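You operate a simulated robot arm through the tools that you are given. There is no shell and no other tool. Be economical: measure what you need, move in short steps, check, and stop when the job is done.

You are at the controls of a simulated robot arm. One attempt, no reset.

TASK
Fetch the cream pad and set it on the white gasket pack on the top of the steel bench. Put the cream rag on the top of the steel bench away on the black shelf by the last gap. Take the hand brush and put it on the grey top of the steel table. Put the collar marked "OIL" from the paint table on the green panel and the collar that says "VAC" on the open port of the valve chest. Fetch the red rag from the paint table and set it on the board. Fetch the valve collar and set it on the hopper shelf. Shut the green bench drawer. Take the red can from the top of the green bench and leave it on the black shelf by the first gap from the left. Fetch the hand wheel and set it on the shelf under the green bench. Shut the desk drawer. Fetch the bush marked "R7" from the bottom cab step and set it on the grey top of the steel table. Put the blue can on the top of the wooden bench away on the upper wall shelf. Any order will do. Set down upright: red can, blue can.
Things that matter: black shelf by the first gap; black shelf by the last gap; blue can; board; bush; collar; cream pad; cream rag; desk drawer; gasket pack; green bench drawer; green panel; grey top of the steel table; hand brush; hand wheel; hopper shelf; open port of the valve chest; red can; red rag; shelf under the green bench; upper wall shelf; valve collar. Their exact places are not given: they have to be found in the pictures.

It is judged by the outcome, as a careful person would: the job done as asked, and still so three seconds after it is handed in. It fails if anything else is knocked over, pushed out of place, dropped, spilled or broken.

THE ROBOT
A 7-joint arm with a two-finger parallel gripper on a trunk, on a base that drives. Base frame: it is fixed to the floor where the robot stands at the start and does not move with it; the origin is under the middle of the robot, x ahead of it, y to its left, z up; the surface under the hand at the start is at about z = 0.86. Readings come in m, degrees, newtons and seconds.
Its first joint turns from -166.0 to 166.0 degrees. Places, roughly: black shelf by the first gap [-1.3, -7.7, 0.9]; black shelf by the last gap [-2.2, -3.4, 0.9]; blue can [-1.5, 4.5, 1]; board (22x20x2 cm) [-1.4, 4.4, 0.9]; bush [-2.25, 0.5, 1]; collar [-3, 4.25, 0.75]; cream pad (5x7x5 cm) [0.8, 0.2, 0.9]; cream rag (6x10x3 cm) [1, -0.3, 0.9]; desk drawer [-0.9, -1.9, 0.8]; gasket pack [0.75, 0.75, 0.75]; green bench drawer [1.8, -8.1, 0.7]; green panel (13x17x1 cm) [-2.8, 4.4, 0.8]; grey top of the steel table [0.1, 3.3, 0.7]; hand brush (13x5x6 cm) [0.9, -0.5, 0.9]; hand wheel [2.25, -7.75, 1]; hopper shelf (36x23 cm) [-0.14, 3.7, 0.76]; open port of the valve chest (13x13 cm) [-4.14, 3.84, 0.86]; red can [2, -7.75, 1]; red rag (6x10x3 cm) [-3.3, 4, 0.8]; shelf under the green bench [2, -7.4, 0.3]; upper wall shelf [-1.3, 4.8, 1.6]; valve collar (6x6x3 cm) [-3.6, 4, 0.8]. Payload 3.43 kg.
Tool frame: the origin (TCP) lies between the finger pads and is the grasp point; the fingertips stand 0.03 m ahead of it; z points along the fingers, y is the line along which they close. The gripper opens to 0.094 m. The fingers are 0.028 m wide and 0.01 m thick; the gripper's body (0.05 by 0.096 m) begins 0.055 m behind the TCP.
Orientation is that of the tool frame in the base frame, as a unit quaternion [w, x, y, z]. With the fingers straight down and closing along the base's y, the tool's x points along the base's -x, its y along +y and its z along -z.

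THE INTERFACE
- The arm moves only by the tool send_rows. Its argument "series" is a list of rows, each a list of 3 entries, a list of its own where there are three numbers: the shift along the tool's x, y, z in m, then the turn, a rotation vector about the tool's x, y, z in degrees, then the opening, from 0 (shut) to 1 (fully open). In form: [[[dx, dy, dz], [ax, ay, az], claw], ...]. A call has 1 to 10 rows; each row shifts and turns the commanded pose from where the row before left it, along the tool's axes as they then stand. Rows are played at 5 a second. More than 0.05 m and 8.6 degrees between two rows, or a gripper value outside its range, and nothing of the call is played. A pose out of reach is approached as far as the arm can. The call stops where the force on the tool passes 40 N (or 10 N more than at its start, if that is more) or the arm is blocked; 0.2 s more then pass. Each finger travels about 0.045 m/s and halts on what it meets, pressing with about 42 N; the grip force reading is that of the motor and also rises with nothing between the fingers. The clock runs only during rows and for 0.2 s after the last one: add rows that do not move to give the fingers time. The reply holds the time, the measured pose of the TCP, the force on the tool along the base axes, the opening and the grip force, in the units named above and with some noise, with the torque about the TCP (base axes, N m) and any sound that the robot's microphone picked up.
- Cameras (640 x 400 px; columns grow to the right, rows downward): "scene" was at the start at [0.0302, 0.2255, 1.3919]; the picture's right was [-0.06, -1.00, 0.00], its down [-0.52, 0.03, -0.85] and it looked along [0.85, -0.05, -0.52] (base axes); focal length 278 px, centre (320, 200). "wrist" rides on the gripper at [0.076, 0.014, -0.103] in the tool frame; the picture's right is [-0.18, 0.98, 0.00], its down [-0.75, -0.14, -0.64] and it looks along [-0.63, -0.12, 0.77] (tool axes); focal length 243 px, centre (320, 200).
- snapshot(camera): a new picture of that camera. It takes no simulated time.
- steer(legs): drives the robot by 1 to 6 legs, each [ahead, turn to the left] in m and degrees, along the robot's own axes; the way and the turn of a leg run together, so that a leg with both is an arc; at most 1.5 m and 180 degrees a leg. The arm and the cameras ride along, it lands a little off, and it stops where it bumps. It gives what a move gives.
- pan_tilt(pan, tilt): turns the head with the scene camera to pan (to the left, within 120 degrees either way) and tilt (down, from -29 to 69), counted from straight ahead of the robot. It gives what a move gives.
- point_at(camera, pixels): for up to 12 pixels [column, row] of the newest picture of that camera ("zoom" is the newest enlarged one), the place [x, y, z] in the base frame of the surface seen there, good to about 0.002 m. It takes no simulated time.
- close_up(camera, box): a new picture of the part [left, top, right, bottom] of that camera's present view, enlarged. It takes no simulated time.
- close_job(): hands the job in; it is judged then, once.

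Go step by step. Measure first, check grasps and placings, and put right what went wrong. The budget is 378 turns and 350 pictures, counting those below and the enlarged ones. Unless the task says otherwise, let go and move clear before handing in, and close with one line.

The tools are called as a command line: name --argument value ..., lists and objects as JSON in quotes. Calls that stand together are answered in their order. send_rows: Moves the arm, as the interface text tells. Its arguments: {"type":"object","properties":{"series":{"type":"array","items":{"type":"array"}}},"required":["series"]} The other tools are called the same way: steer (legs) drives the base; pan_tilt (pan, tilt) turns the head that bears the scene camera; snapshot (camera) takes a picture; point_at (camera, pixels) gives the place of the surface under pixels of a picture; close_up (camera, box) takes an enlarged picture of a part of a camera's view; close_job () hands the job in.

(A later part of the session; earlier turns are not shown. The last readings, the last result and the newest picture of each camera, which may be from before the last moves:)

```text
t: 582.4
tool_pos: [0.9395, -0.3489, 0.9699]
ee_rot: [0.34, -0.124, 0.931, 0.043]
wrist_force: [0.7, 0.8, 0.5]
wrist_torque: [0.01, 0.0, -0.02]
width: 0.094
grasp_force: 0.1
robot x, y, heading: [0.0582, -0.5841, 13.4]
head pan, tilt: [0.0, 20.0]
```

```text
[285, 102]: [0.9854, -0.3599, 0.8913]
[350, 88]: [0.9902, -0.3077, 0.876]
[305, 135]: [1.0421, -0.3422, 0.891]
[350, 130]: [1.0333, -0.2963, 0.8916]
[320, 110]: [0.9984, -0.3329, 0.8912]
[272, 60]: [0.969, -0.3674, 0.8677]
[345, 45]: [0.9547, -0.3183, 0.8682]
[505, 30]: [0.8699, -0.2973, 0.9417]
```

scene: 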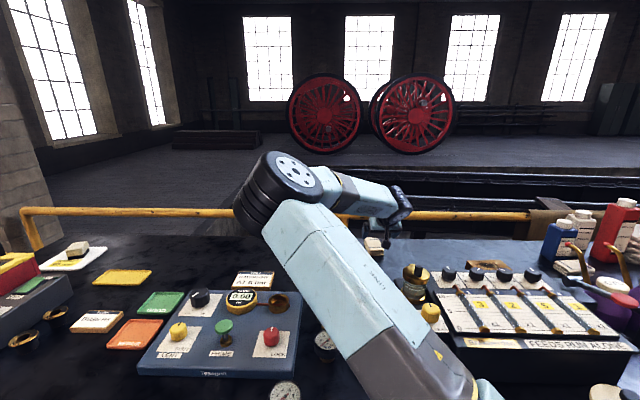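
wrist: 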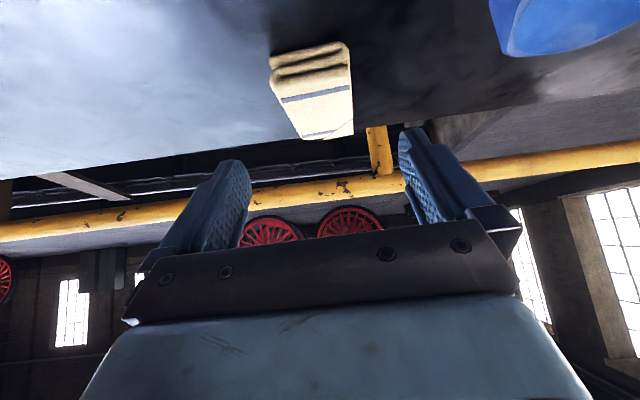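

Aligned along the finger axis: straight in 0.099 m, then grip.

send_rows --series '[[[0, 0.001, 0.04], [0, 0, 0], 1], [[0, 0.001, 0.04], [0, 0, 0], 1], [[0.001, 0, 0.018], [0, 0, 0], 1], [[0, 0, 0], [0, 0, 0], 0.1], [[0, 0, 0], [0, 0, 0], 0.1], [[0, 0, 0], [0, 0, 0], 0.1], [[0, 0, 0], [0, 0, 0], 0.1]]'

snapshot --camera "wrist"

```text
t: 584.0
tool_pos: [0.9982, -0.334, 0.8944]
ee_rot: [0.339, -0.125, 0.931, 0.043]
wrist_force: [0.6, 0.1, 0.1]
wrist_torque: [0.02, 0.01, -0.02]
width: 0.0633
grasp_force: 42.2
robot x, y, heading: [0.0594, -0.5867, 13.5]
head pan, tilt: [0.0, 20.0]
```

```text
165 pictures are left
```

wrist: 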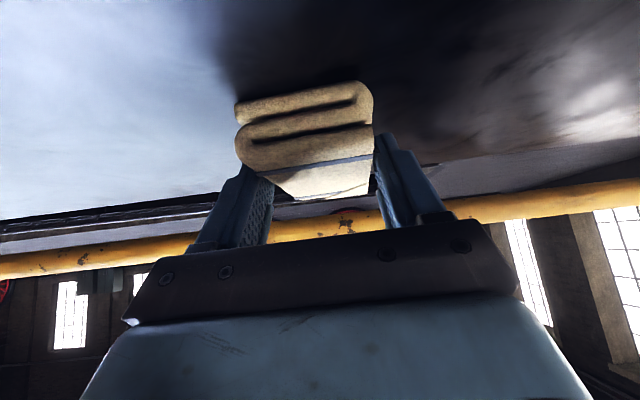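

Held. Lift and draw back.

send_rows --series '[[[-0.0286, 0, -0.034], [0, 0, 0], 0.1], [[-0.0286, 0, -0.034], [0, 0, 0], 0.1], [[-0.0286, 0, -0.034], [0, 0, 0], 0.1], [[-0.0286, 0, -0.034], [0, 0, 0], 0.1], [[-0.0286, 0, -0.034], [0, 0, 0], 0.1], [[-0.0286, 0, -0.034], [0, 0, 0], 0.1], [[-0.0286, 0, -0.034], [0, 0, 0], 0.1]]'

send_rows --series '[[[0.0345, 0, -0.029], [0, 0, 0], 0.1], [[0.0345, 0, -0.029], [0, 0, 0], 0.1], [[0.0345, 0, -0.029], [0, 0, 0], 0.1], [[0.0345, 0, -0.029], [0, 0, 0], 0.1], [[0.0345, 0, -0.029], [0, 0, 0], 0.1], [[0.0345, 0, -0.029], [0, 0, 0], 0.1], [[0.0345, 0, -0.029], [0, 0, 0], 0.1]]'

steer --legs '[[-0.28, 0]]'

pan_tilt --pan -80 --tilt 10

snapshot --camera "scene"

```text
t: 585.6
tool_pos: [0.9974, -0.3279, 1.2084]
ee_rot: [0.338, -0.125, 0.932, 0.043]
wrist_force: [0.6, 0.0, -0.4]
wrist_torque: [0.03, 0.01, 0.02]
width: 0.0631
grasp_force: 42.0
robot x, y, heading: [0.0568, -0.5878, 13.5]
head pan, tilt: [0.0, 20.0]
```

```text
t: 587.2
tool_pos: [0.6926, -0.4118, 1.207]
ee_rot: [0.338, -0.125, 0.932, 0.042]
wrist_force: [0.8, 0.1, -0.9]
wrist_torque: [0.05, 0.02, -0.02]
width: 0.0632
grasp_force: 42.5
robot x, y, heading: [0.0587, -0.5882, 13.7]
head pan, tilt: [0.0, 20.0]
```

```text
t: 589.2
tool_pos: [0.4171, -0.4734, 1.2081]
ee_rot: [0.339, -0.13, 0.931, 0.045]
wrist_force: [0.3, -0.2, -0.6]
wrist_torque: [0.0, 0.01, 0.01]
width: 0.0633
grasp_force: 42.0
robot x, y, heading: [-0.2103, -0.6544, 14.0]
head pan, tilt: [0.0, 20.0]
```

```text
t: 590.7
tool_pos: [0.4175, -0.4731, 1.2081]
ee_rot: [0.34, -0.128, 0.931, 0.044]
wrist_force: [-0.1, 0.6, -0.4]
wrist_torque: [0.01, 0.02, 0.01]
width: 0.0632
grasp_force: 42.4
robot x, y, heading: [-0.2108, -0.6531, 14.0]
head pan, tilt: [-80.0, 10.0]
```

```text
164 pictures are left
```

scene: 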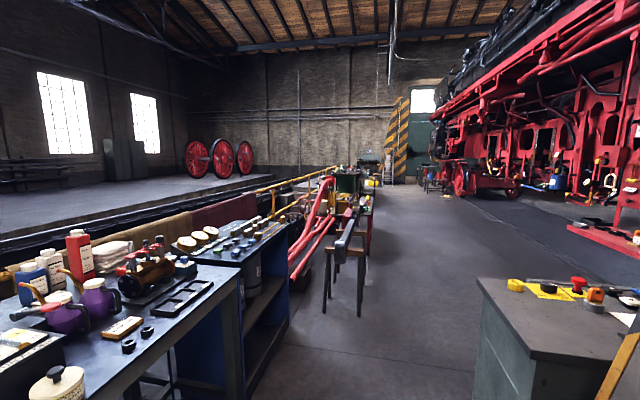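

Looking south: the desk is near (550,310) and the locomotive runs along the right. I'll zoom there.

close_up --camera "scene" --box '[430, 80, 640, 240]'

pan_tilt --pan -115 --tilt 15

snapshot --camera "scene"

```text
2.50 times, centred on (535, 160) of scene
```

zoom: 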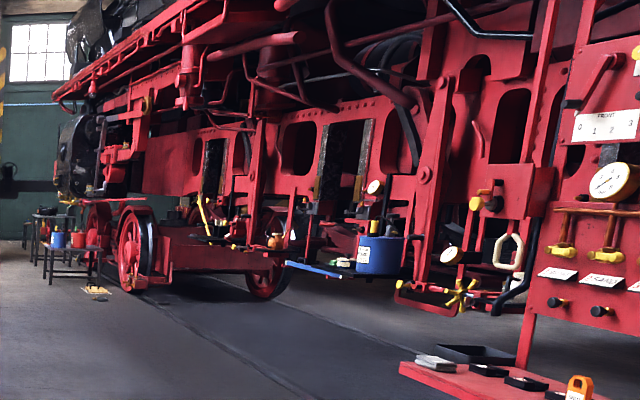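

```text
t: 591.7
tool_pos: [0.4169, -0.4723, 1.2083]
ee_rot: [0.338, -0.129, 0.931, 0.044]
wrist_force: [-0.7, -0.6, 0.6]
wrist_torque: [0.01, 0.02, 0.04]
width: 0.0633
grasp_force: 42.0
robot x, y, heading: [-0.2116, -0.6544, 14.1]
head pan, tilt: [-115.0, 15.0]
```

```text
162 pictures are left
```

scene: 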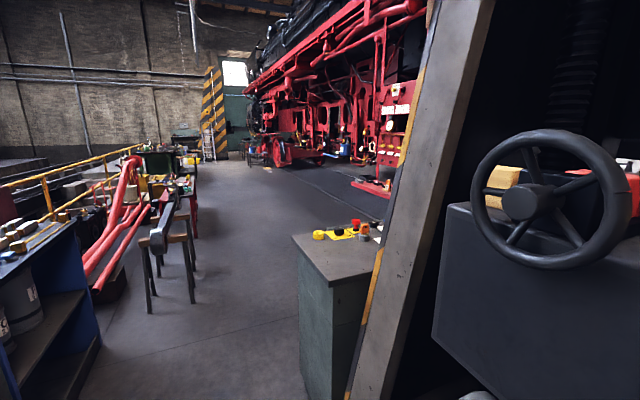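

I'll turn south and drive on to see the desk and the gaps.

steer --legs '[[0, -38]]'

steer --legs '[[0, -38]]'

steer --legs '[[0, -24], [0.7, 0]]'

pan_tilt --pan -40 --tilt 20

snapshot --camera "scene"

```text
t: 594.1
tool_pos: [0.3902, -0.9054, 1.2097]
ee_rot: [0.334, 0.187, 0.921, -0.071]
wrist_force: [-0.4, -0.6, 1.0]
wrist_torque: [-0.01, 0.05, -0.01]
width: 0.0631
grasp_force: 41.8
robot x, y, heading: [-0.1951, -0.6188, -24.8]
head pan, tilt: [-115.0, 15.0]
```

```text
t: 596.6
tool_pos: [0.084, -1.2113, 1.2089]
ee_rot: [0.294, 0.478, 0.809, -0.176]
wrist_force: [0.2, -0.3, -1.3]
wrist_torque: [0.01, -0.01, 0.0]
width: 0.0632
grasp_force: 41.7
robot x, y, heading: [-0.1562, -0.6021, -62.6]
head pan, tilt: [-115.0, 15.0]
```

```text
t: 601.8
tool_pos: [-0.1448, -1.9592, 1.2094]
ee_rot: [0.249, 0.638, 0.69, -0.234]
wrist_force: [0.1, 0.2, -0.8]
wrist_torque: [0.0, -0.02, 0.02]
width: 0.0633
grasp_force: 42.1
robot x, y, heading: [-0.12, -1.3015, -86.4]
head pan, tilt: [-115.0, 15.0]
```

```text
t: 603.3
tool_pos: [-0.1439, -1.9589, 1.2097]
ee_rot: [0.25, 0.637, 0.69, -0.234]
wrist_force: [-1.3, 0.1, 0.5]
wrist_torque: [-0.02, 0.0, -0.02]
width: 0.0634
grasp_force: 42.0
robot x, y, heading: [-0.1169, -1.3006, -86.9]
head pan, tilt: [-40.0, 20.0]
```

```text
161 pictures are left
```

scene: 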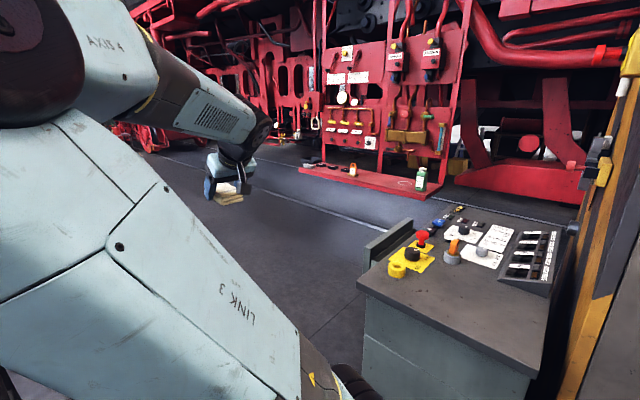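

point_at --camera "scene" --pixels '[[385, 240], [370, 255], [412, 222], [360, 285], [535, 370], [400, 225], [380, 262], [570, 235]]'

close_up --camera "scene" --box '[330, 190, 490, 310]'

close_up --camera "scene" --box '[180, 30, 480, 210]'

```text
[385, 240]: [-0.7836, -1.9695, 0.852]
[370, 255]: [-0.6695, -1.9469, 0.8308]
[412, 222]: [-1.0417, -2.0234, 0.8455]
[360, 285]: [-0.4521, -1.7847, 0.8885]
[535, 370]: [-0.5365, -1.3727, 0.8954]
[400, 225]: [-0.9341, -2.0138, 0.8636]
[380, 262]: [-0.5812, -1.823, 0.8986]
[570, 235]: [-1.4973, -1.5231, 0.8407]
```

```text
3.33 times, centred on (410, 250) of scene
```

zoom: 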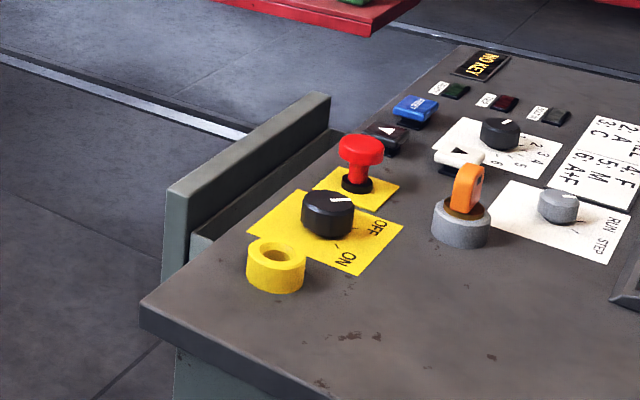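

```text
2.13 times, centred on (330, 120) of scene
```

zoom: 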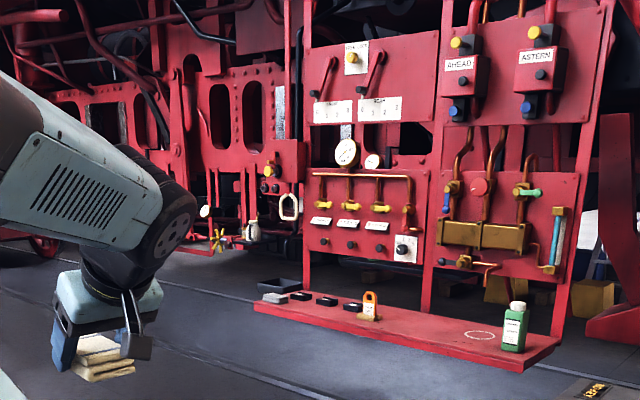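

The desk drawer stands ~0.1 m open on the south side; I'll shut it on the way back. On towards the last gap.

steer --legs '[[1.1, 0]]'

pan_tilt --pan -40 --tilt 15

snapshot --camera "scene"

```text
t: 609.0
tool_pos: [-0.0626, -3.0504, 1.2083]
ee_rot: [0.251, 0.632, 0.695, -0.232]
wrist_force: [0.7, 0.5, -0.6]
wrist_torque: [0.02, -0.01, 0.0]
width: 0.063
grasp_force: 41.9
robot x, y, heading: [-0.0442, -2.396, -85.7]
head pan, tilt: [-40.0, 20.0]
```

```text
t: 609.7
tool_pos: [-0.0623, -3.0503, 1.2099]
ee_rot: [0.252, 0.632, 0.695, -0.231]
wrist_force: [0.3, 0.0, -0.6]
wrist_torque: [0.02, -0.02, -0.02]
width: 0.0634
grasp_force: 41.8
robot x, y, heading: [-0.0474, -2.3925, -85.7]
head pan, tilt: [-40.0, 15.0]
```

```text
158 pictures are left
```

scene: 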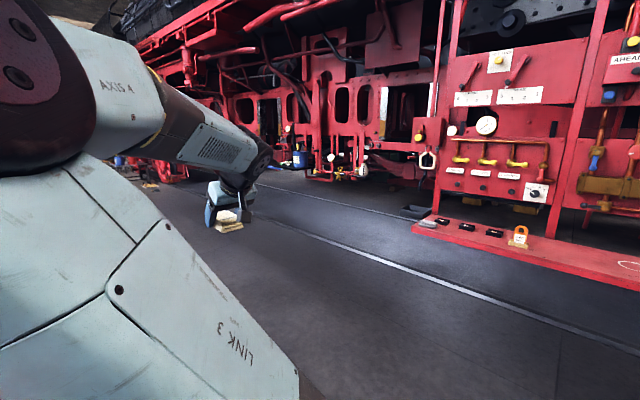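

steer --legs '[[0, -38]]'

steer --legs '[[0, -20], [0.95, 0]]'

pan_tilt --pan -30 --tilt 15

snapshot --camera "scene"

```text
t: 612.0
tool_pos: [-0.4598, -2.904, 1.2092]
ee_rot: [0.163, 0.823, 0.454, -0.301]
wrist_force: [0.3, -0.7, -0.6]
wrist_torque: [0.01, 0.02, 0.0]
width: 0.0634
grasp_force: 42.2
robot x, y, heading: [-0.0122, -2.4149, -123.1]
head pan, tilt: [-40.0, 15.0]
```

```text
t: 614.2
tool_pos: [-0.61, -2.7297, 1.2124]
ee_rot: [0.108, 0.889, 0.306, -0.324]
wrist_force: [0.9, -0.6, -0.3]
wrist_torque: [0.06, 0.02, -0.04]
width: 0.063
grasp_force: 42.0
robot x, y, heading: [-0.0076, -2.4444, -144.4]
head pan, tilt: [-40.0, 15.0]
stopped in leg 2: the robot was blocked; the commanded pose is now the measured one
```

```text
t: 614.9
tool_pos: [-0.6107, -2.7307, 1.2117]
ee_rot: [0.108, 0.889, 0.306, -0.324]
wrist_force: [-0.1, -0.3, -0.6]
wrist_torque: [-0.04, -0.01, 0.0]
width: 0.0633
grasp_force: 41.7
robot x, y, heading: [-0.009, -2.4454, -144.3]
head pan, tilt: [-30.0, 15.0]
```

```text
157 pictures are left
```

scene: 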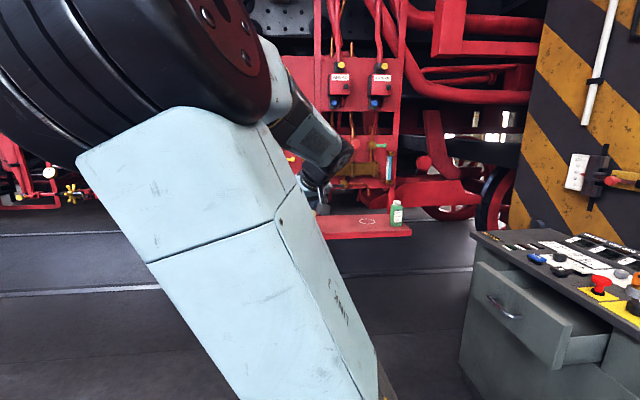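

steer --legs '[[0.9, 0]]'

pan_tilt --pan -30 --tilt 10

snapshot --camera "scene"

```text
t: 619.8
tool_pos: [-1.3533, -3.2655, 1.2111]
ee_rot: [0.108, 0.889, 0.307, -0.323]
wrist_force: [-0.1, 0.2, -0.1]
wrist_torque: [0.02, -0.01, 0.02]
width: 0.0634
grasp_force: 42.3
robot x, y, heading: [-0.7477, -2.9742, -144.2]
head pan, tilt: [-30.0, 15.0]
```

```text
t: 620.5
tool_pos: [-1.3539, -3.2656, 1.2112]
ee_rot: [0.108, 0.889, 0.306, -0.324]
wrist_force: [-0.5, 0.3, -2.0]
wrist_torque: [0.01, 0.0, 0.04]
width: 0.0631
grasp_force: 41.7
robot x, y, heading: [-0.7501, -2.973, -144.4]
head pan, tilt: [-30.0, 10.0]
```

```text
156 pictures are left
```

scene: 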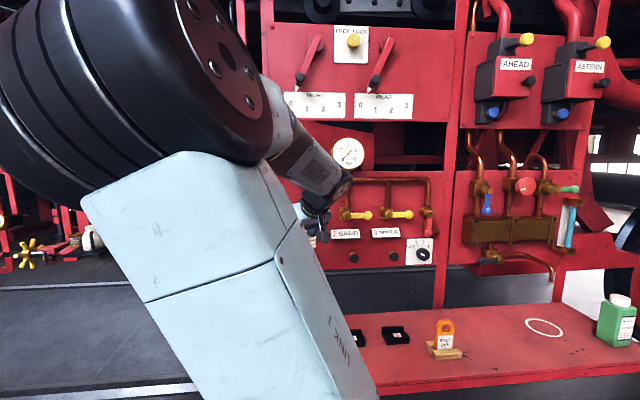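

pan_tilt --pan 35 --tilt 10

snapshot --camera "scene"

snapshot --camera "wrist"

```text
t: 621.8
tool_pos: [-1.3537, -3.2653, 1.2116]
ee_rot: [0.109, 0.888, 0.307, -0.323]
wrist_force: [-0.3, -0.3, -0.6]
wrist_torque: [0.04, 0.0, -0.02]
width: 0.0633
grasp_force: 41.8
robot x, y, heading: [-0.751, -2.9787, -144.5]
head pan, tilt: [35.0, 10.0]
```

```text
155 pictures are left
```

scene: 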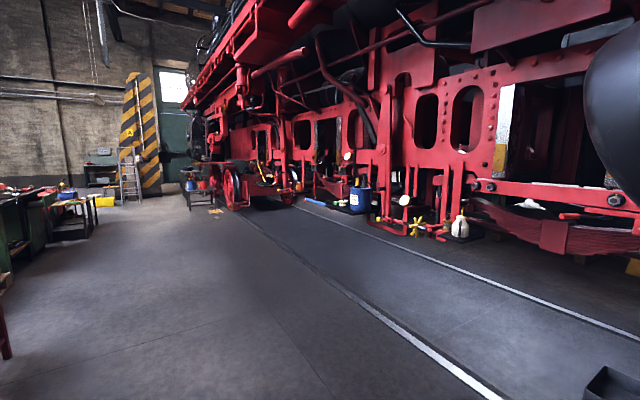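

```text
154 pictures are left
```

wrist: 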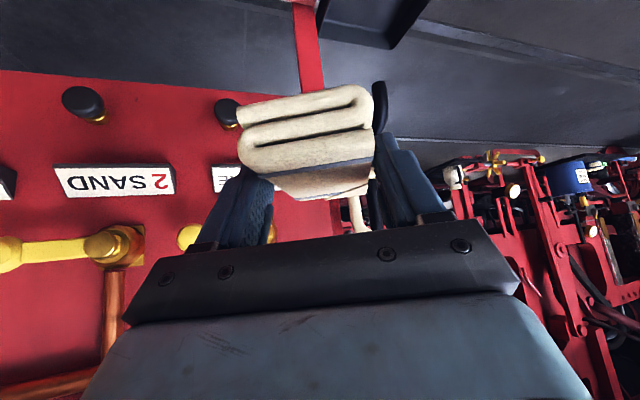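

close_up --camera "scene" --box '[380, 60, 640, 270]'

close_up --camera "scene" --box '[190, 90, 430, 250]'

point_at --camera "scene" --pixels '[[460, 232], [480, 233], [420, 233], [355, 210], [320, 200], [525, 205], [560, 215], [330, 140], [265, 180]]'

```text
1.90 times, centred on (510, 165) of scene
```

zoom: 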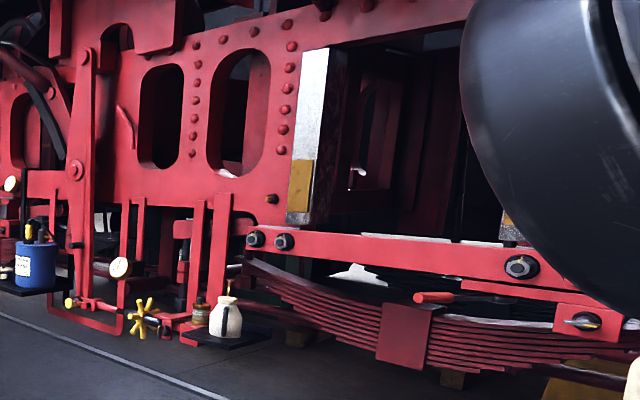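

```text
2.50 times, centred on (310, 170) of scene
```

zoom: 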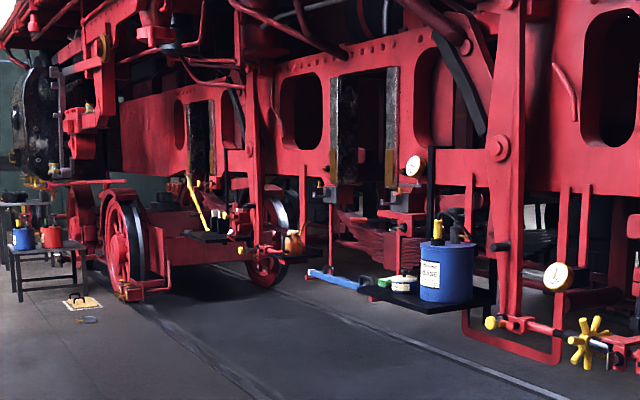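

```text
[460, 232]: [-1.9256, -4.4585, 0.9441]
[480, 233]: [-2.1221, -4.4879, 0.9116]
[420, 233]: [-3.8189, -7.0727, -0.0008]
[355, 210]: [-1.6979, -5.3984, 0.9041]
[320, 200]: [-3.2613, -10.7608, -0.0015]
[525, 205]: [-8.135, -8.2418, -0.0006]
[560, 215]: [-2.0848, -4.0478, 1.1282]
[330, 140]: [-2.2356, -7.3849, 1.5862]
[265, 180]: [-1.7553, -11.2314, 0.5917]
```

The gap shelves are small black ledges at z≈0.905. The last one, near (−2.2,−3.4), is hidden by my arm; I'll turn right to see it.

steer --legs '[[0, -35]]'

pan_tilt --pan 20 --tilt 20

snapshot --camera "scene"

```text
t: 624.1
tool_pos: [-1.4054, -2.864, 1.2115]
ee_rot: [0.005, 0.94, 0.022, -0.341]
wrist_force: [-0.6, 0.2, -0.3]
wrist_torque: [0.0, 0.0, -0.03]
width: 0.0631
grasp_force: 42.4
robot x, y, heading: [-0.748, -3.0193, -179.5]
head pan, tilt: [35.0, 10.0]
```

```text
t: 624.9
tool_pos: [-1.4049, -2.8639, 1.2128]
ee_rot: [0.005, 0.94, 0.021, -0.341]
wrist_force: [-0.3, 0.0, -0.8]
wrist_torque: [-0.02, -0.01, 0.02]
width: 0.0631
grasp_force: 42.3
robot x, y, heading: [-0.7481, -3.0178, -179.6]
head pan, tilt: [20.0, 20.0]
```

```text
151 pictures are left
```

scene: 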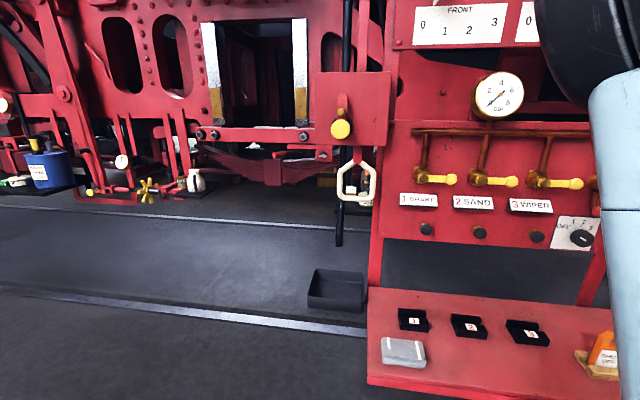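

point_at --camera "scene" --pixels '[[315, 300], [360, 305], [318, 272], [365, 278], [338, 290], [310, 296], [362, 312], [270, 172], [340, 130]]'

close_up --camera "scene" --box '[280, 240, 400, 330]'

```text
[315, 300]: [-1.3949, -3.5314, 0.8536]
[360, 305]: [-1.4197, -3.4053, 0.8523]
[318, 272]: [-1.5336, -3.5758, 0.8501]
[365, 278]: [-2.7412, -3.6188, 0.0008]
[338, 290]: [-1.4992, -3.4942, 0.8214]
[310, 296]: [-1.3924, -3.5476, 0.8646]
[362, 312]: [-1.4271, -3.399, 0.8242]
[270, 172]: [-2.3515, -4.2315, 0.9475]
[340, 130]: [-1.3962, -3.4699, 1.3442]
```

```text
4.44 times, centred on (340, 285) of scene
```

zoom: 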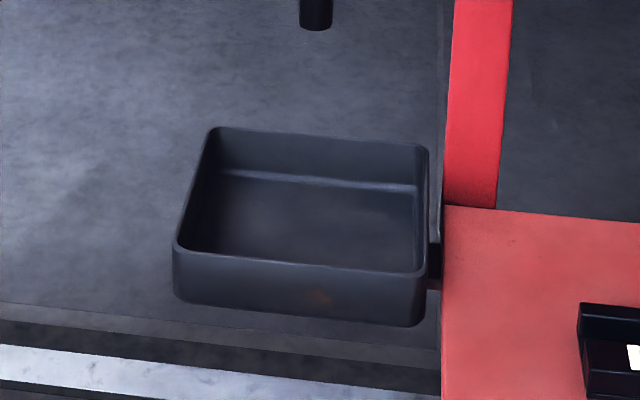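

The black bin at (337,290) isn't a shelf. I'll zoom in on the frame around the gap.

close_up --camera "scene" --box '[120, 60, 400, 235]'

close_up --camera "scene" --box '[0, 100, 240, 250]'

```text
2.29 times, centred on (260, 148) of scene
```

zoom: 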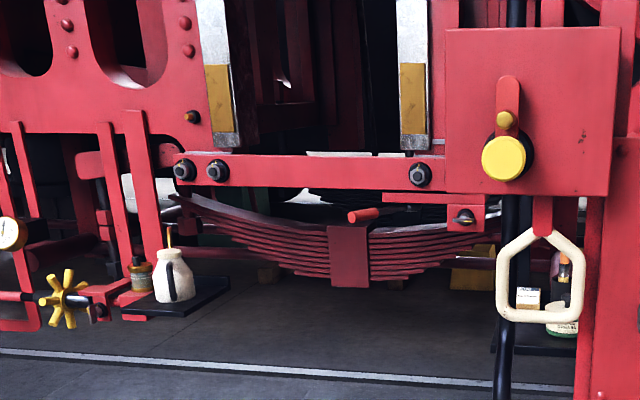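

```text
2.67 times, centred on (120, 175) of scene
```

zoom: 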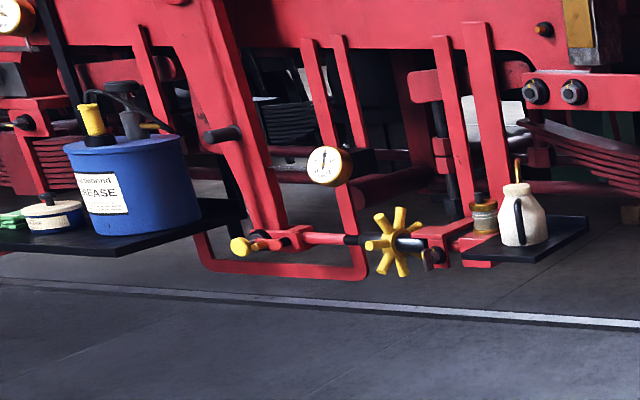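

A black shelf with a bottle and a small box is behind the white hook at zoom (545,330). Measuring it.

point_at --camera "scene" --pixels '[[345, 212], [350, 210], [360, 212], [368, 213], [350, 190], [367, 195], [368, 205], [341, 200], [355, 158], [375, 185]]'

close_up --camera "scene" --box '[315, 140, 395, 230]'

```text
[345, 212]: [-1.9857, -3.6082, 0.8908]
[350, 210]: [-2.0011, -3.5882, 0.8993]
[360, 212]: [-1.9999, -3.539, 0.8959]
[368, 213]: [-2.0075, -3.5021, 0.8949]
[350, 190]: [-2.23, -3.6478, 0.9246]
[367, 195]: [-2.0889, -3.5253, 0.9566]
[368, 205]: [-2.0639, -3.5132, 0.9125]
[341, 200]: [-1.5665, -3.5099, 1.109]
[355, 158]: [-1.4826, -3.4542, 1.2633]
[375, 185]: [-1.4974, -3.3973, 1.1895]
```

```text
4.44 times, centred on (355, 185) of scene
```

zoom: 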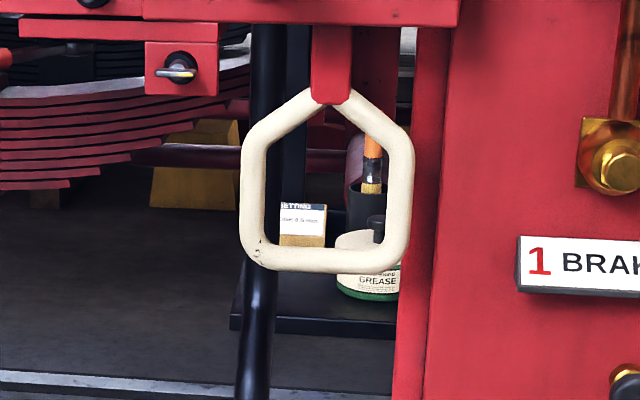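

The shelf's front edge is at x≈−2.0, z≈0.9, behind the control panel. I'll go to its open south side and look.

steer --legs '[[0, 38]]'

steer --legs '[[0, 38]]'

steer --legs '[[1.05, 0]]'

steer --legs '[[0, -38]]'

steer --legs '[[0, -38]]'

steer --legs '[[0, -20]]'

pan_tilt --pan 15 --tilt 20

snapshot --camera "scene"

```text
t: 627.3
tool_pos: [-1.3552, -3.3035, 1.2126]
ee_rot: [0.117, 0.88, 0.33, -0.321]
wrist_force: [-0.1, 0.0, -0.8]
wrist_torque: [0.0, 0.03, 0.0]
width: 0.0635
grasp_force: 42.2
robot x, y, heading: [-0.7715, -2.9851, -141.4]
head pan, tilt: [20.0, 20.0]
```

```text
t: 629.7
tool_pos: [-1.0396, -3.5963, 1.2131]
ee_rot: [0.214, 0.727, 0.596, -0.266]
wrist_force: [-0.5, -0.6, -1.1]
wrist_torque: [0.02, -0.01, 0.0]
width: 0.0632
grasp_force: 42.0
robot x, y, heading: [-0.8094, -2.9778, -103.5]
head pan, tilt: [20.0, 20.0]
```

```text
t: 635.1
tool_pos: [-1.2865, -4.6077, 1.2135]
ee_rot: [0.213, 0.728, 0.595, -0.266]
wrist_force: [0.0, -0.3, -1.1]
wrist_torque: [0.0, -0.03, 0.02]
width: 0.0634
grasp_force: 41.7
robot x, y, heading: [-1.0586, -3.9882, -103.8]
head pan, tilt: [20.0, 20.0]
```

```text
t: 637.5
tool_pos: [-1.6244, -4.3314, 1.2136]
ee_rot: [0.114, 0.883, 0.322, -0.323]
wrist_force: [-0.1, 0.6, -1.2]
wrist_torque: [0.03, -0.01, -0.02]
width: 0.0633
grasp_force: 41.9
robot x, y, heading: [-1.035, -4.0251, -142.0]
head pan, tilt: [20.0, 20.0]
```

```text
t: 640.0
tool_pos: [-1.6843, -3.8953, 1.215]
ee_rot: [0.0, 0.94, 0.01, -0.341]
wrist_force: [-0.9, -0.1, 0.3]
wrist_torque: [0.0, -0.04, 0.02]
width: 0.0633
grasp_force: 42.8
robot x, y, heading: [-1.0356, -4.07, 179.1]
head pan, tilt: [20.0, 20.0]
```

```text
t: 641.6
tool_pos: [-1.5842, -3.6807, 1.2149]
ee_rot: [-0.059, 0.927, -0.154, -0.337]
wrist_force: [-0.5, 0.2, -0.9]
wrist_torque: [0.02, 0.04, 0.0]
width: 0.0633
grasp_force: 42.0
robot x, y, heading: [-1.0359, -4.0862, 158.9]
head pan, tilt: [20.0, 20.0]
```

```text
t: 642.2
tool_pos: [-1.5842, -3.6814, 1.2146]
ee_rot: [-0.06, 0.927, -0.154, -0.336]
wrist_force: [0.5, -0.8, -0.7]
wrist_torque: [-0.03, -0.01, 0.0]
width: 0.0632
grasp_force: 41.6
robot x, y, heading: [-1.0382, -4.0874, 158.8]
head pan, tilt: [15.0, 20.0]
```

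```text
146 pictures are left
```

scene: 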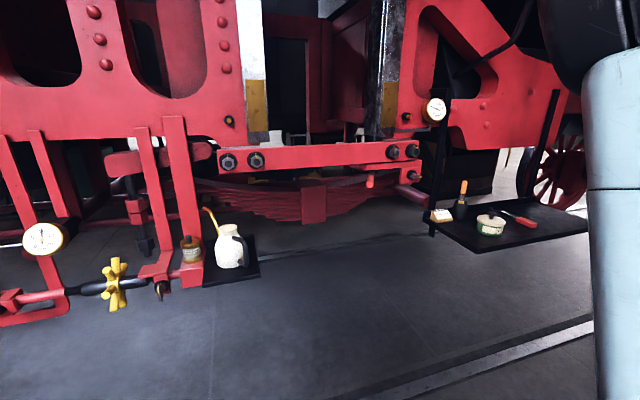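

The black shelf by the last gap is at (510,230), holding a card, a jar, a tin and a screwdriver. Measuring.

close_up --camera "scene" --box '[410, 160, 610, 285]'

point_at --camera "scene" --pixels '[[435, 228], [475, 250], [586, 231], [545, 208], [560, 225], [520, 240], [490, 225], [518, 218], [550, 215], [435, 108], [500, 140]]'

```text
3.20 times, centred on (510, 222) of scene
```

zoom: 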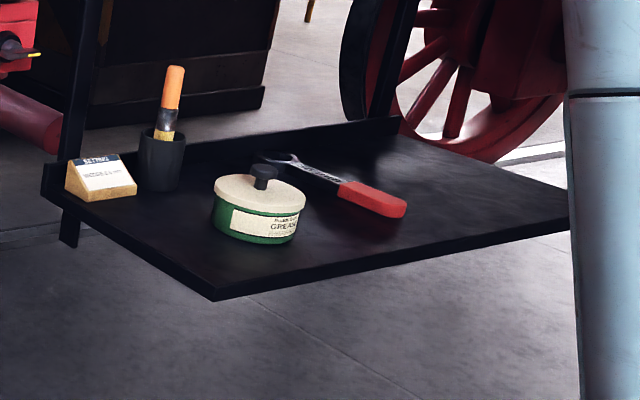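

```text
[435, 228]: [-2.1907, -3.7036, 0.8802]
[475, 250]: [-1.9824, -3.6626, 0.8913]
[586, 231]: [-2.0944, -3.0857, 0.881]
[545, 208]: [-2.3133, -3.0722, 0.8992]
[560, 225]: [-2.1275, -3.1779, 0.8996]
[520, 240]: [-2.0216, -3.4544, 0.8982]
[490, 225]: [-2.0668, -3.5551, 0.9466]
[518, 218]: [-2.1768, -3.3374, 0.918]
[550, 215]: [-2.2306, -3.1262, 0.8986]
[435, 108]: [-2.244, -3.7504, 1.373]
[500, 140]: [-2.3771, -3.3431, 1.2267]
```

point_at --camera "zoom" --pixels '[[343, 190], [404, 212], [340, 205], [400, 235], [460, 210], [520, 190], [330, 255], [240, 235], [300, 225], [460, 170]]'

```text
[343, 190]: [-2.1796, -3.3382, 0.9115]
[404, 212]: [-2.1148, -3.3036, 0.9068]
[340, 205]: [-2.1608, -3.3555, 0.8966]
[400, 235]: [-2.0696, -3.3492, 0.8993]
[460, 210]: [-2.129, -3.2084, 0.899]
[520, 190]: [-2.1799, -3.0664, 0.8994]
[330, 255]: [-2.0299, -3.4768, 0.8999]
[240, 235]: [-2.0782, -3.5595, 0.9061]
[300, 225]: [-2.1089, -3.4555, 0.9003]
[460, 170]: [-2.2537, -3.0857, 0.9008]
```

I'll set the rag down at (−2.10,−3.42), clear of tin and screwdriver. Closing in.

steer --legs '[[0.3, 0]]'

snapshot --camera "scene"

snapshot --camera "wrist"

```text
t: 644.3
tool_pos: [-1.8643, -3.5749, 1.2144]
ee_rot: [-0.058, 0.927, -0.152, -0.337]
wrist_force: [0.7, 1.2, -1.1]
wrist_torque: [0.04, 0.02, -0.02]
width: 0.0633
grasp_force: 41.7
robot x, y, heading: [-1.3164, -3.98, 158.9]
head pan, tilt: [15.0, 20.0]
```

```text
144 pictures are left
```

scene: 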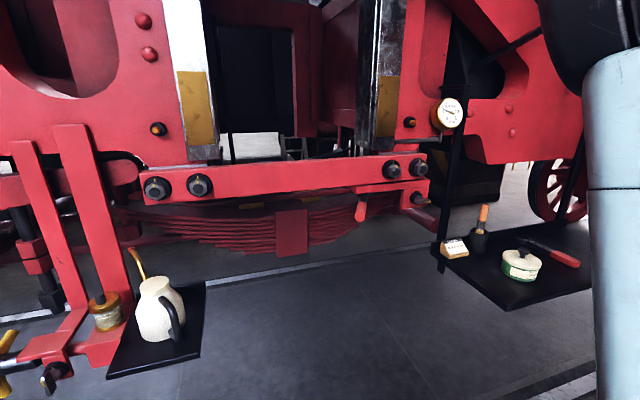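

```text
143 pictures are left
```

wrist: 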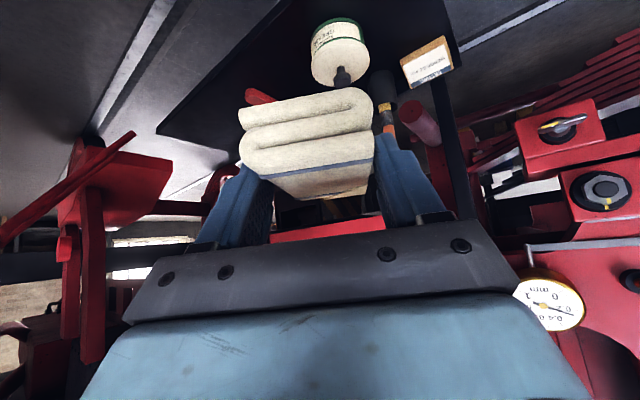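

send_rows --series '[[[0, -0.036, 0], [0, 0, 0], 0.1], [[0, -0.036, 0], [0, 0, 0], 0.1], [[-0.0349, 0, 0.0293], [0, 0, 0], 0.1], [[-0.0349, 0, 0.0293], [0, 0, 0], 0.1], [[-0.0349, 0, 0.0293], [0, 0, 0], 0.1], [[-0.0349, 0, 0.0293], [0, 0, 0], 0.1], [[-0.0349, 0, 0.0293], [0, 0, 0], 0.1], [[-0.0349, 0, 0.0293], [0, 0, 0], 0.1], [[0, 0, 0], [0, 0, 0], 0.1]]'

snapshot --camera "wrist"

snapshot --camera "scene"

```text
t: 646.3
tool_pos: [-2.0976, -3.4162, 1.2141]
ee_rot: [-0.06, 0.927, -0.155, -0.336]
wrist_force: [2.3, 2.3, -0.9]
wrist_torque: [-0.12, 0.07, 0.09]
width: 0.0632
grasp_force: 41.5
robot x, y, heading: [-1.3143, -3.9791, 159.1]
head pan, tilt: [15.0, 20.0]
```

```text
142 pictures are left
```

wrist: 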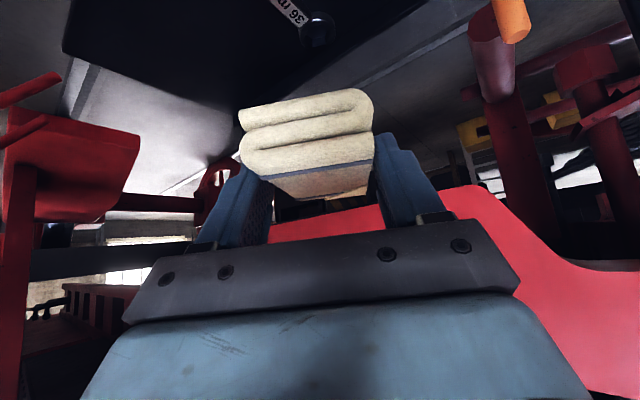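

```text
141 pictures are left
```

scene: 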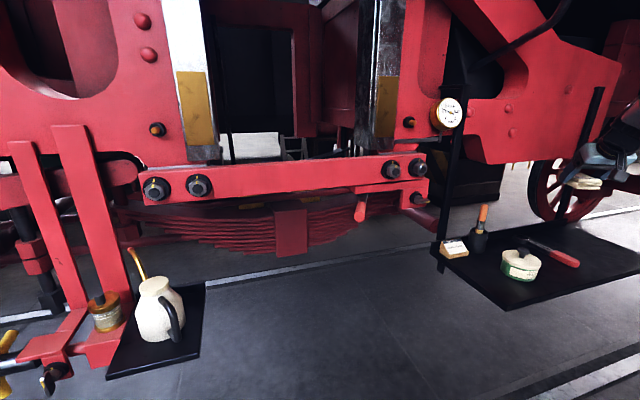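

send_rows --series '[[[0.0286, 0, 0.034], [0, 0, 0], 0.1], [[0.0286, 0, 0.034], [0, 0, 0], 0.1], [[0.0286, 0, 0.034], [0, 0, 0], 0.1], [[0.0286, 0, 0.034], [0, 0, 0], 0.1], [[0.0286, 0, 0.034], [0, 0, 0], 0.1], [[0.0257, 0, 0.0306], [0, 0, 0], 0.1], [[0, 0, 0], [0, 0, 0], 0.1]]'

snapshot --camera "wrist"

close_up --camera "scene" --box '[440, 160, 640, 310]'

```text
t: 647.9
tool_pos: [-2.0976, -3.4178, 0.9531]
ee_rot: [-0.059, 0.927, -0.154, -0.337]
wrist_force: [0.0, -0.2, -1.1]
wrist_torque: [0.03, 0.04, 0.01]
width: 0.0631
grasp_force: 41.8
robot x, y, heading: [-1.3109, -3.9798, 159.1]
head pan, tilt: [15.0, 20.0]
```

```text
140 pictures are left
```

wrist: 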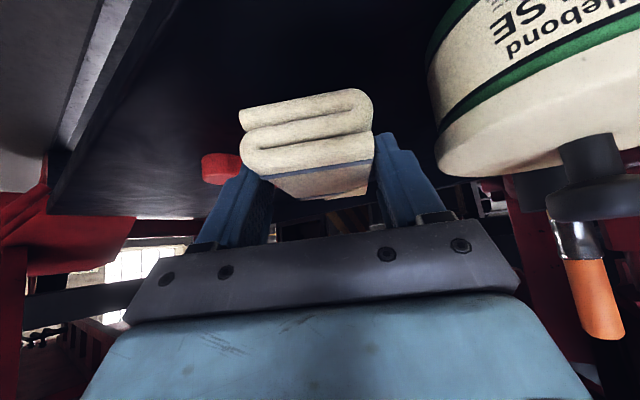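

```text
2.67 times, centred on (540, 235) of scene
```

zoom: 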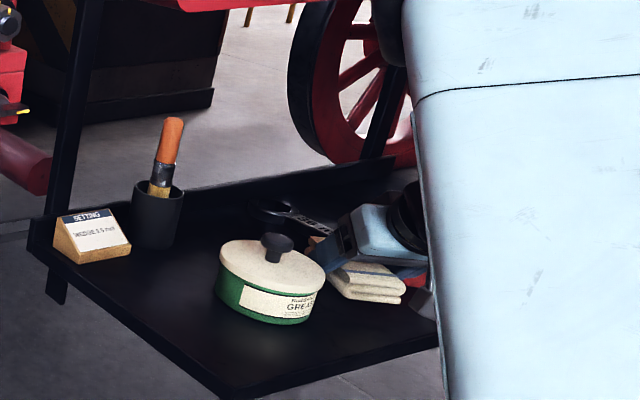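

send_rows --series '[[[0.0064, 0, 0.0077], [0, 0, 0], 0.1], [[0.0039, 0, 0.0046], [0, 0, 0], 0.1], [[0.0013, 0, 0.0015], [0, 0, 0], 0.1], [[0, 0, 0], [0, 0, 0], 0.1]]'

```text
t: 648.9
tool_pos: [-2.0976, -3.4179, 0.9367]
ee_rot: [-0.058, 0.927, -0.154, -0.336]
wrist_force: [-0.1, 0.3, 0.2]
wrist_torque: [0.02, -0.01, 0.0]
width: 0.0632
grasp_force: 42.1
robot x, y, heading: [-1.3166, -3.9804, 159.1]
head pan, tilt: [15.0, 20.0]
```

send_rows --series '[[[0.0013, 0, 0.0015], [0, 0, 0], 0.1], [[0, 0, 0], [0, 0, 0], 0.6], [[0, 0, 0], [0, 0, 0], 0.85], [[0, 0, 0], [0, 0, 0], 0.85], [[0, 0, -0.04], [0, 0, 0], 0.85], [[0, 0, -0.045], [0, 0, 0], 0.85], [[0, 0, -0.045], [0, 0, 0], 0.85], [[-0.0286, 0, -0.034], [0, 0, 0], 0.85], [[-0.0286, 0, -0.034], [0, 0, 0], 0.85], [[-0.0286, 0, -0.034], [0, 0, 0], 0.85]]'

close_up --camera "scene" --box '[440, 160, 640, 310]'

```text
t: 651.1
tool_pos: [-2.0205, -3.4441, 1.1654]
ee_rot: [-0.059, 0.927, -0.153, -0.337]
wrist_force: [-1.3, 0.4, 0.2]
wrist_torque: [-0.06, 0.0, 0.0]
width: 0.0797
grasp_force: 0.0
robot x, y, heading: [-1.3184, -3.9784, 159.1]
head pan, tilt: [15.0, 20.0]
```

```text
2.67 times, centred on (540, 235) of scene
```

zoom: 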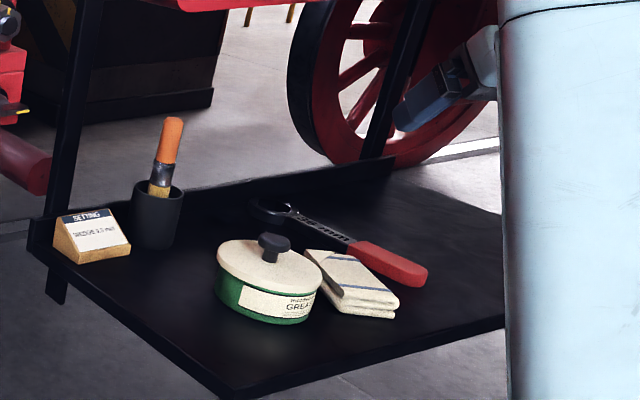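

The cream rag lies on the black shelf beside the tin. Now back out and head for the desk drawer.

send_rows --series '[[[0.0345, 0, -0.029], [0, 0, 0], 0.5], [[0.0345, 0, -0.029], [0, 0, 0], 0.3], [[0.0345, 0, -0.029], [0, 0, 0], 0], [[0, 0, 0], [0, 0, 0], 0], [[0, 0, 0], [0, 0, 0], 0]]'

steer --legs '[[-0.45, 0]]'

steer --legs '[[0, -38]]'

steer --legs '[[0, -38]]'

pan_tilt --pan 0 --tilt 20

snapshot --camera "scene"

```text
t: 652.3
tool_pos: [-1.8935, -3.4888, 1.1667]
ee_rot: [-0.058, 0.927, -0.153, -0.337]
wrist_force: [-0.6, -0.2, 0.1]
wrist_torque: [-0.02, -0.01, -0.03]
width: 0.0001
grasp_force: 20.1
robot x, y, heading: [-1.3165, -3.9813, 159.1]
head pan, tilt: [15.0, 20.0]
```

```text
t: 655.0
tool_pos: [-1.4784, -3.6443, 1.1676]
ee_rot: [-0.06, 0.927, -0.156, -0.337]
wrist_force: [0.1, 0.2, 0.5]
wrist_torque: [0.02, -0.02, 0.04]
width: 0.0001
grasp_force: 33.5
robot x, y, heading: [-0.9051, -4.1332, 158.3]
head pan, tilt: [15.0, 20.0]
```

```text
t: 657.4
tool_pos: [-1.0593, -3.3942, 1.1664]
ee_rot: [-0.167, 0.826, -0.447, -0.3]
wrist_force: [-0.2, 0.2, 0.4]
wrist_torque: [0.01, -0.01, 0.04]
width: 0.0001
grasp_force: 32.8
robot x, y, heading: [-0.9424, -4.1593, 120.9]
head pan, tilt: [15.0, 20.0]
```

```text
t: 659.8
tool_pos: [-0.5676, -3.4872, 1.1673]
ee_rot: [0.253, -0.638, 0.69, 0.231]
wrist_force: [-0.6, -0.6, 0.1]
wrist_torque: [-0.02, 0.02, -0.03]
width: 0.0
grasp_force: 33.4
robot x, y, heading: [-0.984, -4.16, 83.4]
head pan, tilt: [15.0, 20.0]
```

```text
t: 660.5
tool_pos: [-0.5692, -3.4871, 1.1682]
ee_rot: [0.253, -0.638, 0.69, 0.23]
wrist_force: [0.1, -0.3, 0.5]
wrist_torque: [0.01, -0.02, 0.03]
width: 0.0
grasp_force: 32.8
robot x, y, heading: [-0.9905, -4.1588, 83.4]
head pan, tilt: [0.0, 20.0]
```

```text
137 pictures are left
```

scene: 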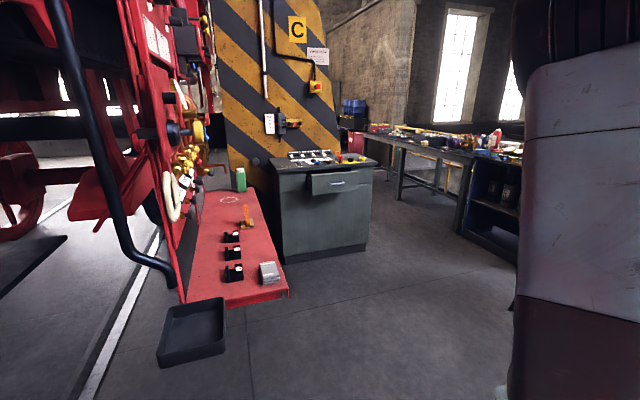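

point_at --camera "scene" --pixels '[[286, 294], [224, 345], [262, 200], [310, 182], [372, 172], [340, 183], [375, 240], [283, 255]]'

close_up --camera "scene" --box '[260, 130, 400, 260]'

```text
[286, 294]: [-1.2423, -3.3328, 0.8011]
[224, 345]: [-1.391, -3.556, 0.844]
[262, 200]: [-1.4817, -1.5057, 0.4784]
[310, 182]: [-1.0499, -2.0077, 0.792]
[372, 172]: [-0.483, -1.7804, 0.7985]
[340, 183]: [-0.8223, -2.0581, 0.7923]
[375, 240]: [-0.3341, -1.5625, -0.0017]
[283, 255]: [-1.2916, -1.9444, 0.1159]
```

```text
3.08 times, centred on (330, 195) of scene
```

zoom: 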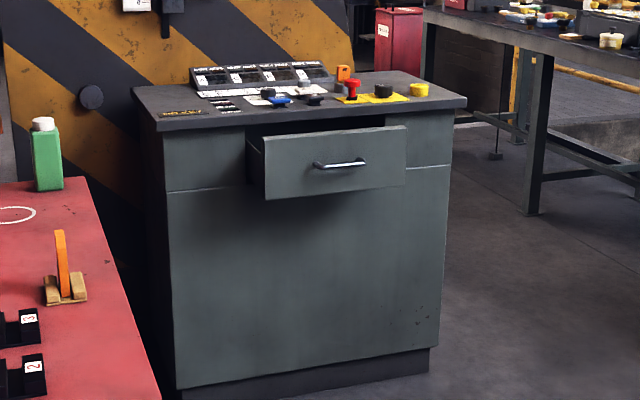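

I'll drive up to the desk.

steer --legs '[[1.2, 0]]'

snapshot --camera "scene"

snapshot --camera "wrist"

```text
t: 666.8
tool_pos: [-0.4317, -2.2754, 1.1679]
ee_rot: [0.253, -0.639, 0.689, 0.231]
wrist_force: [0.3, 0.0, -0.1]
wrist_torque: [0.02, -0.01, 0.02]
width: 0.0
grasp_force: 33.0
robot x, y, heading: [-0.8545, -2.9499, 83.5]
head pan, tilt: [0.0, 20.0]
```

```text
135 pictures are left
```

scene: 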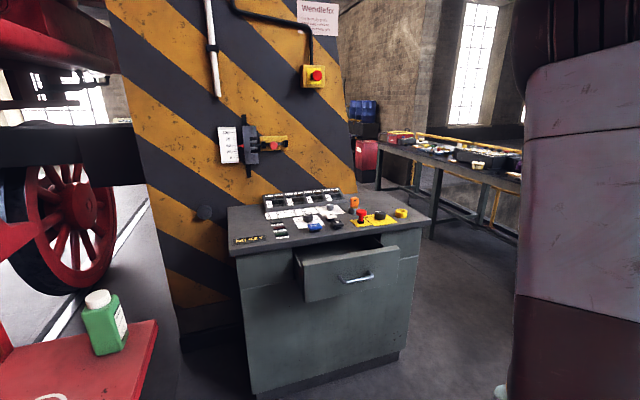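

```text
134 pictures are left
```

wrist: 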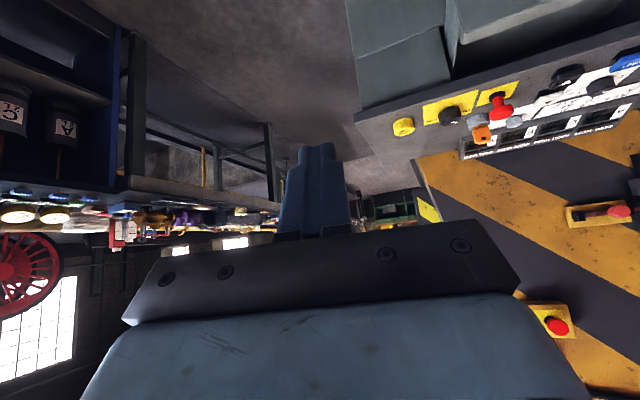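

close_up --camera "scene" --box '[220, 190, 440, 330]'

point_at --camera "scene" --pixels '[[310, 260], [390, 258], [312, 295], [390, 290], [345, 265], [385, 268], [355, 277], [290, 270], [405, 265], [300, 252]]'

```text
2.86 times, centred on (330, 260) of scene
```

zoom: 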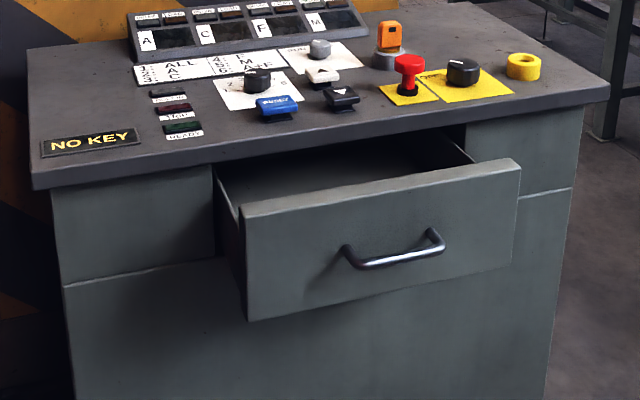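

```text
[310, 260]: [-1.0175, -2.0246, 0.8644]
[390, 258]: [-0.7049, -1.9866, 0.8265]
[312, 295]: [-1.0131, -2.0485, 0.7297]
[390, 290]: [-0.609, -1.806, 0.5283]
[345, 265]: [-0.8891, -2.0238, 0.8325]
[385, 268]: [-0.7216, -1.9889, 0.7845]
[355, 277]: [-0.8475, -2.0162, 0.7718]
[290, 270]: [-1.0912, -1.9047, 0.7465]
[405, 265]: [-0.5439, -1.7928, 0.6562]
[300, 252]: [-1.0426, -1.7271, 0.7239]
```

The drawer face is at about (−0.86,−2.018) with the desk face at y≈−1.857 behind it, so it needs ~0.15 m of push along heading 101°. I'll set the closed hand in front of it, above the handle.

steer --legs '[[0.1, 0]]'

send_rows --series '[[[0, 0, 0], [-4.8, 0, -5.75], 0], [[0, 0, 0], [-4.8, 0, -5.75], 0], [[0, 0.045, 0], [0, 0, 0], 0], [[0, 0.045, 0], [0, 0, 0], 0], [[0, 0.045, 0], [0, 0, 0], 0], [[0, 0.045, 0], [0, 0, 0], 0], [[0, 0.045, 0], [0, 0, 0], 0], [[0, 0.045, 0], [0, 0, 0], 0], [[0, 0.045, 0], [0, 0, 0], 0], [[0, 0.045, 0], [0, 0, 0], 0]]'

snapshot --camera "scene"

```text
t: 668.0
tool_pos: [-0.4204, -2.1753, 1.1688]
ee_rot: [0.253, -0.639, 0.689, 0.231]
wrist_force: [-1.0, 0.3, 0.2]
wrist_torque: [-0.03, -0.01, -0.03]
width: 0.0002
grasp_force: 32.9
robot x, y, heading: [-0.8404, -2.8474, 83.5]
head pan, tilt: [0.0, 20.0]
```

```text
t: 670.2
tool_pos: [-0.7716, -2.2406, 1.1683]
ee_rot: [-0.22, 0.723, -0.601, -0.259]
wrist_force: [-0.4, 0.0, 0.5]
wrist_torque: [0.01, 0.01, 0.01]
width: 0.0
grasp_force: 33.4
robot x, y, heading: [-0.834, -2.8469, 83.5]
head pan, tilt: [0.0, 20.0]
```

```text
132 pictures are left
```

scene: 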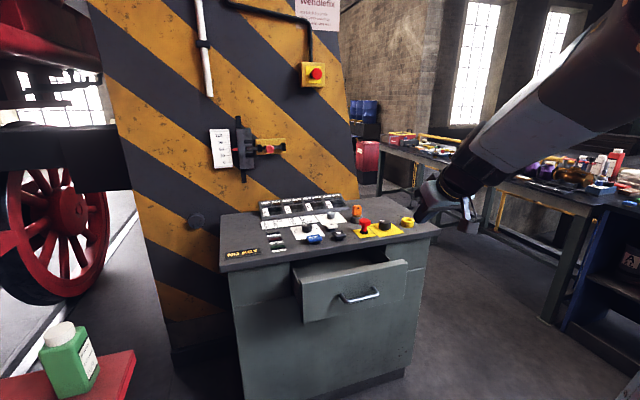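

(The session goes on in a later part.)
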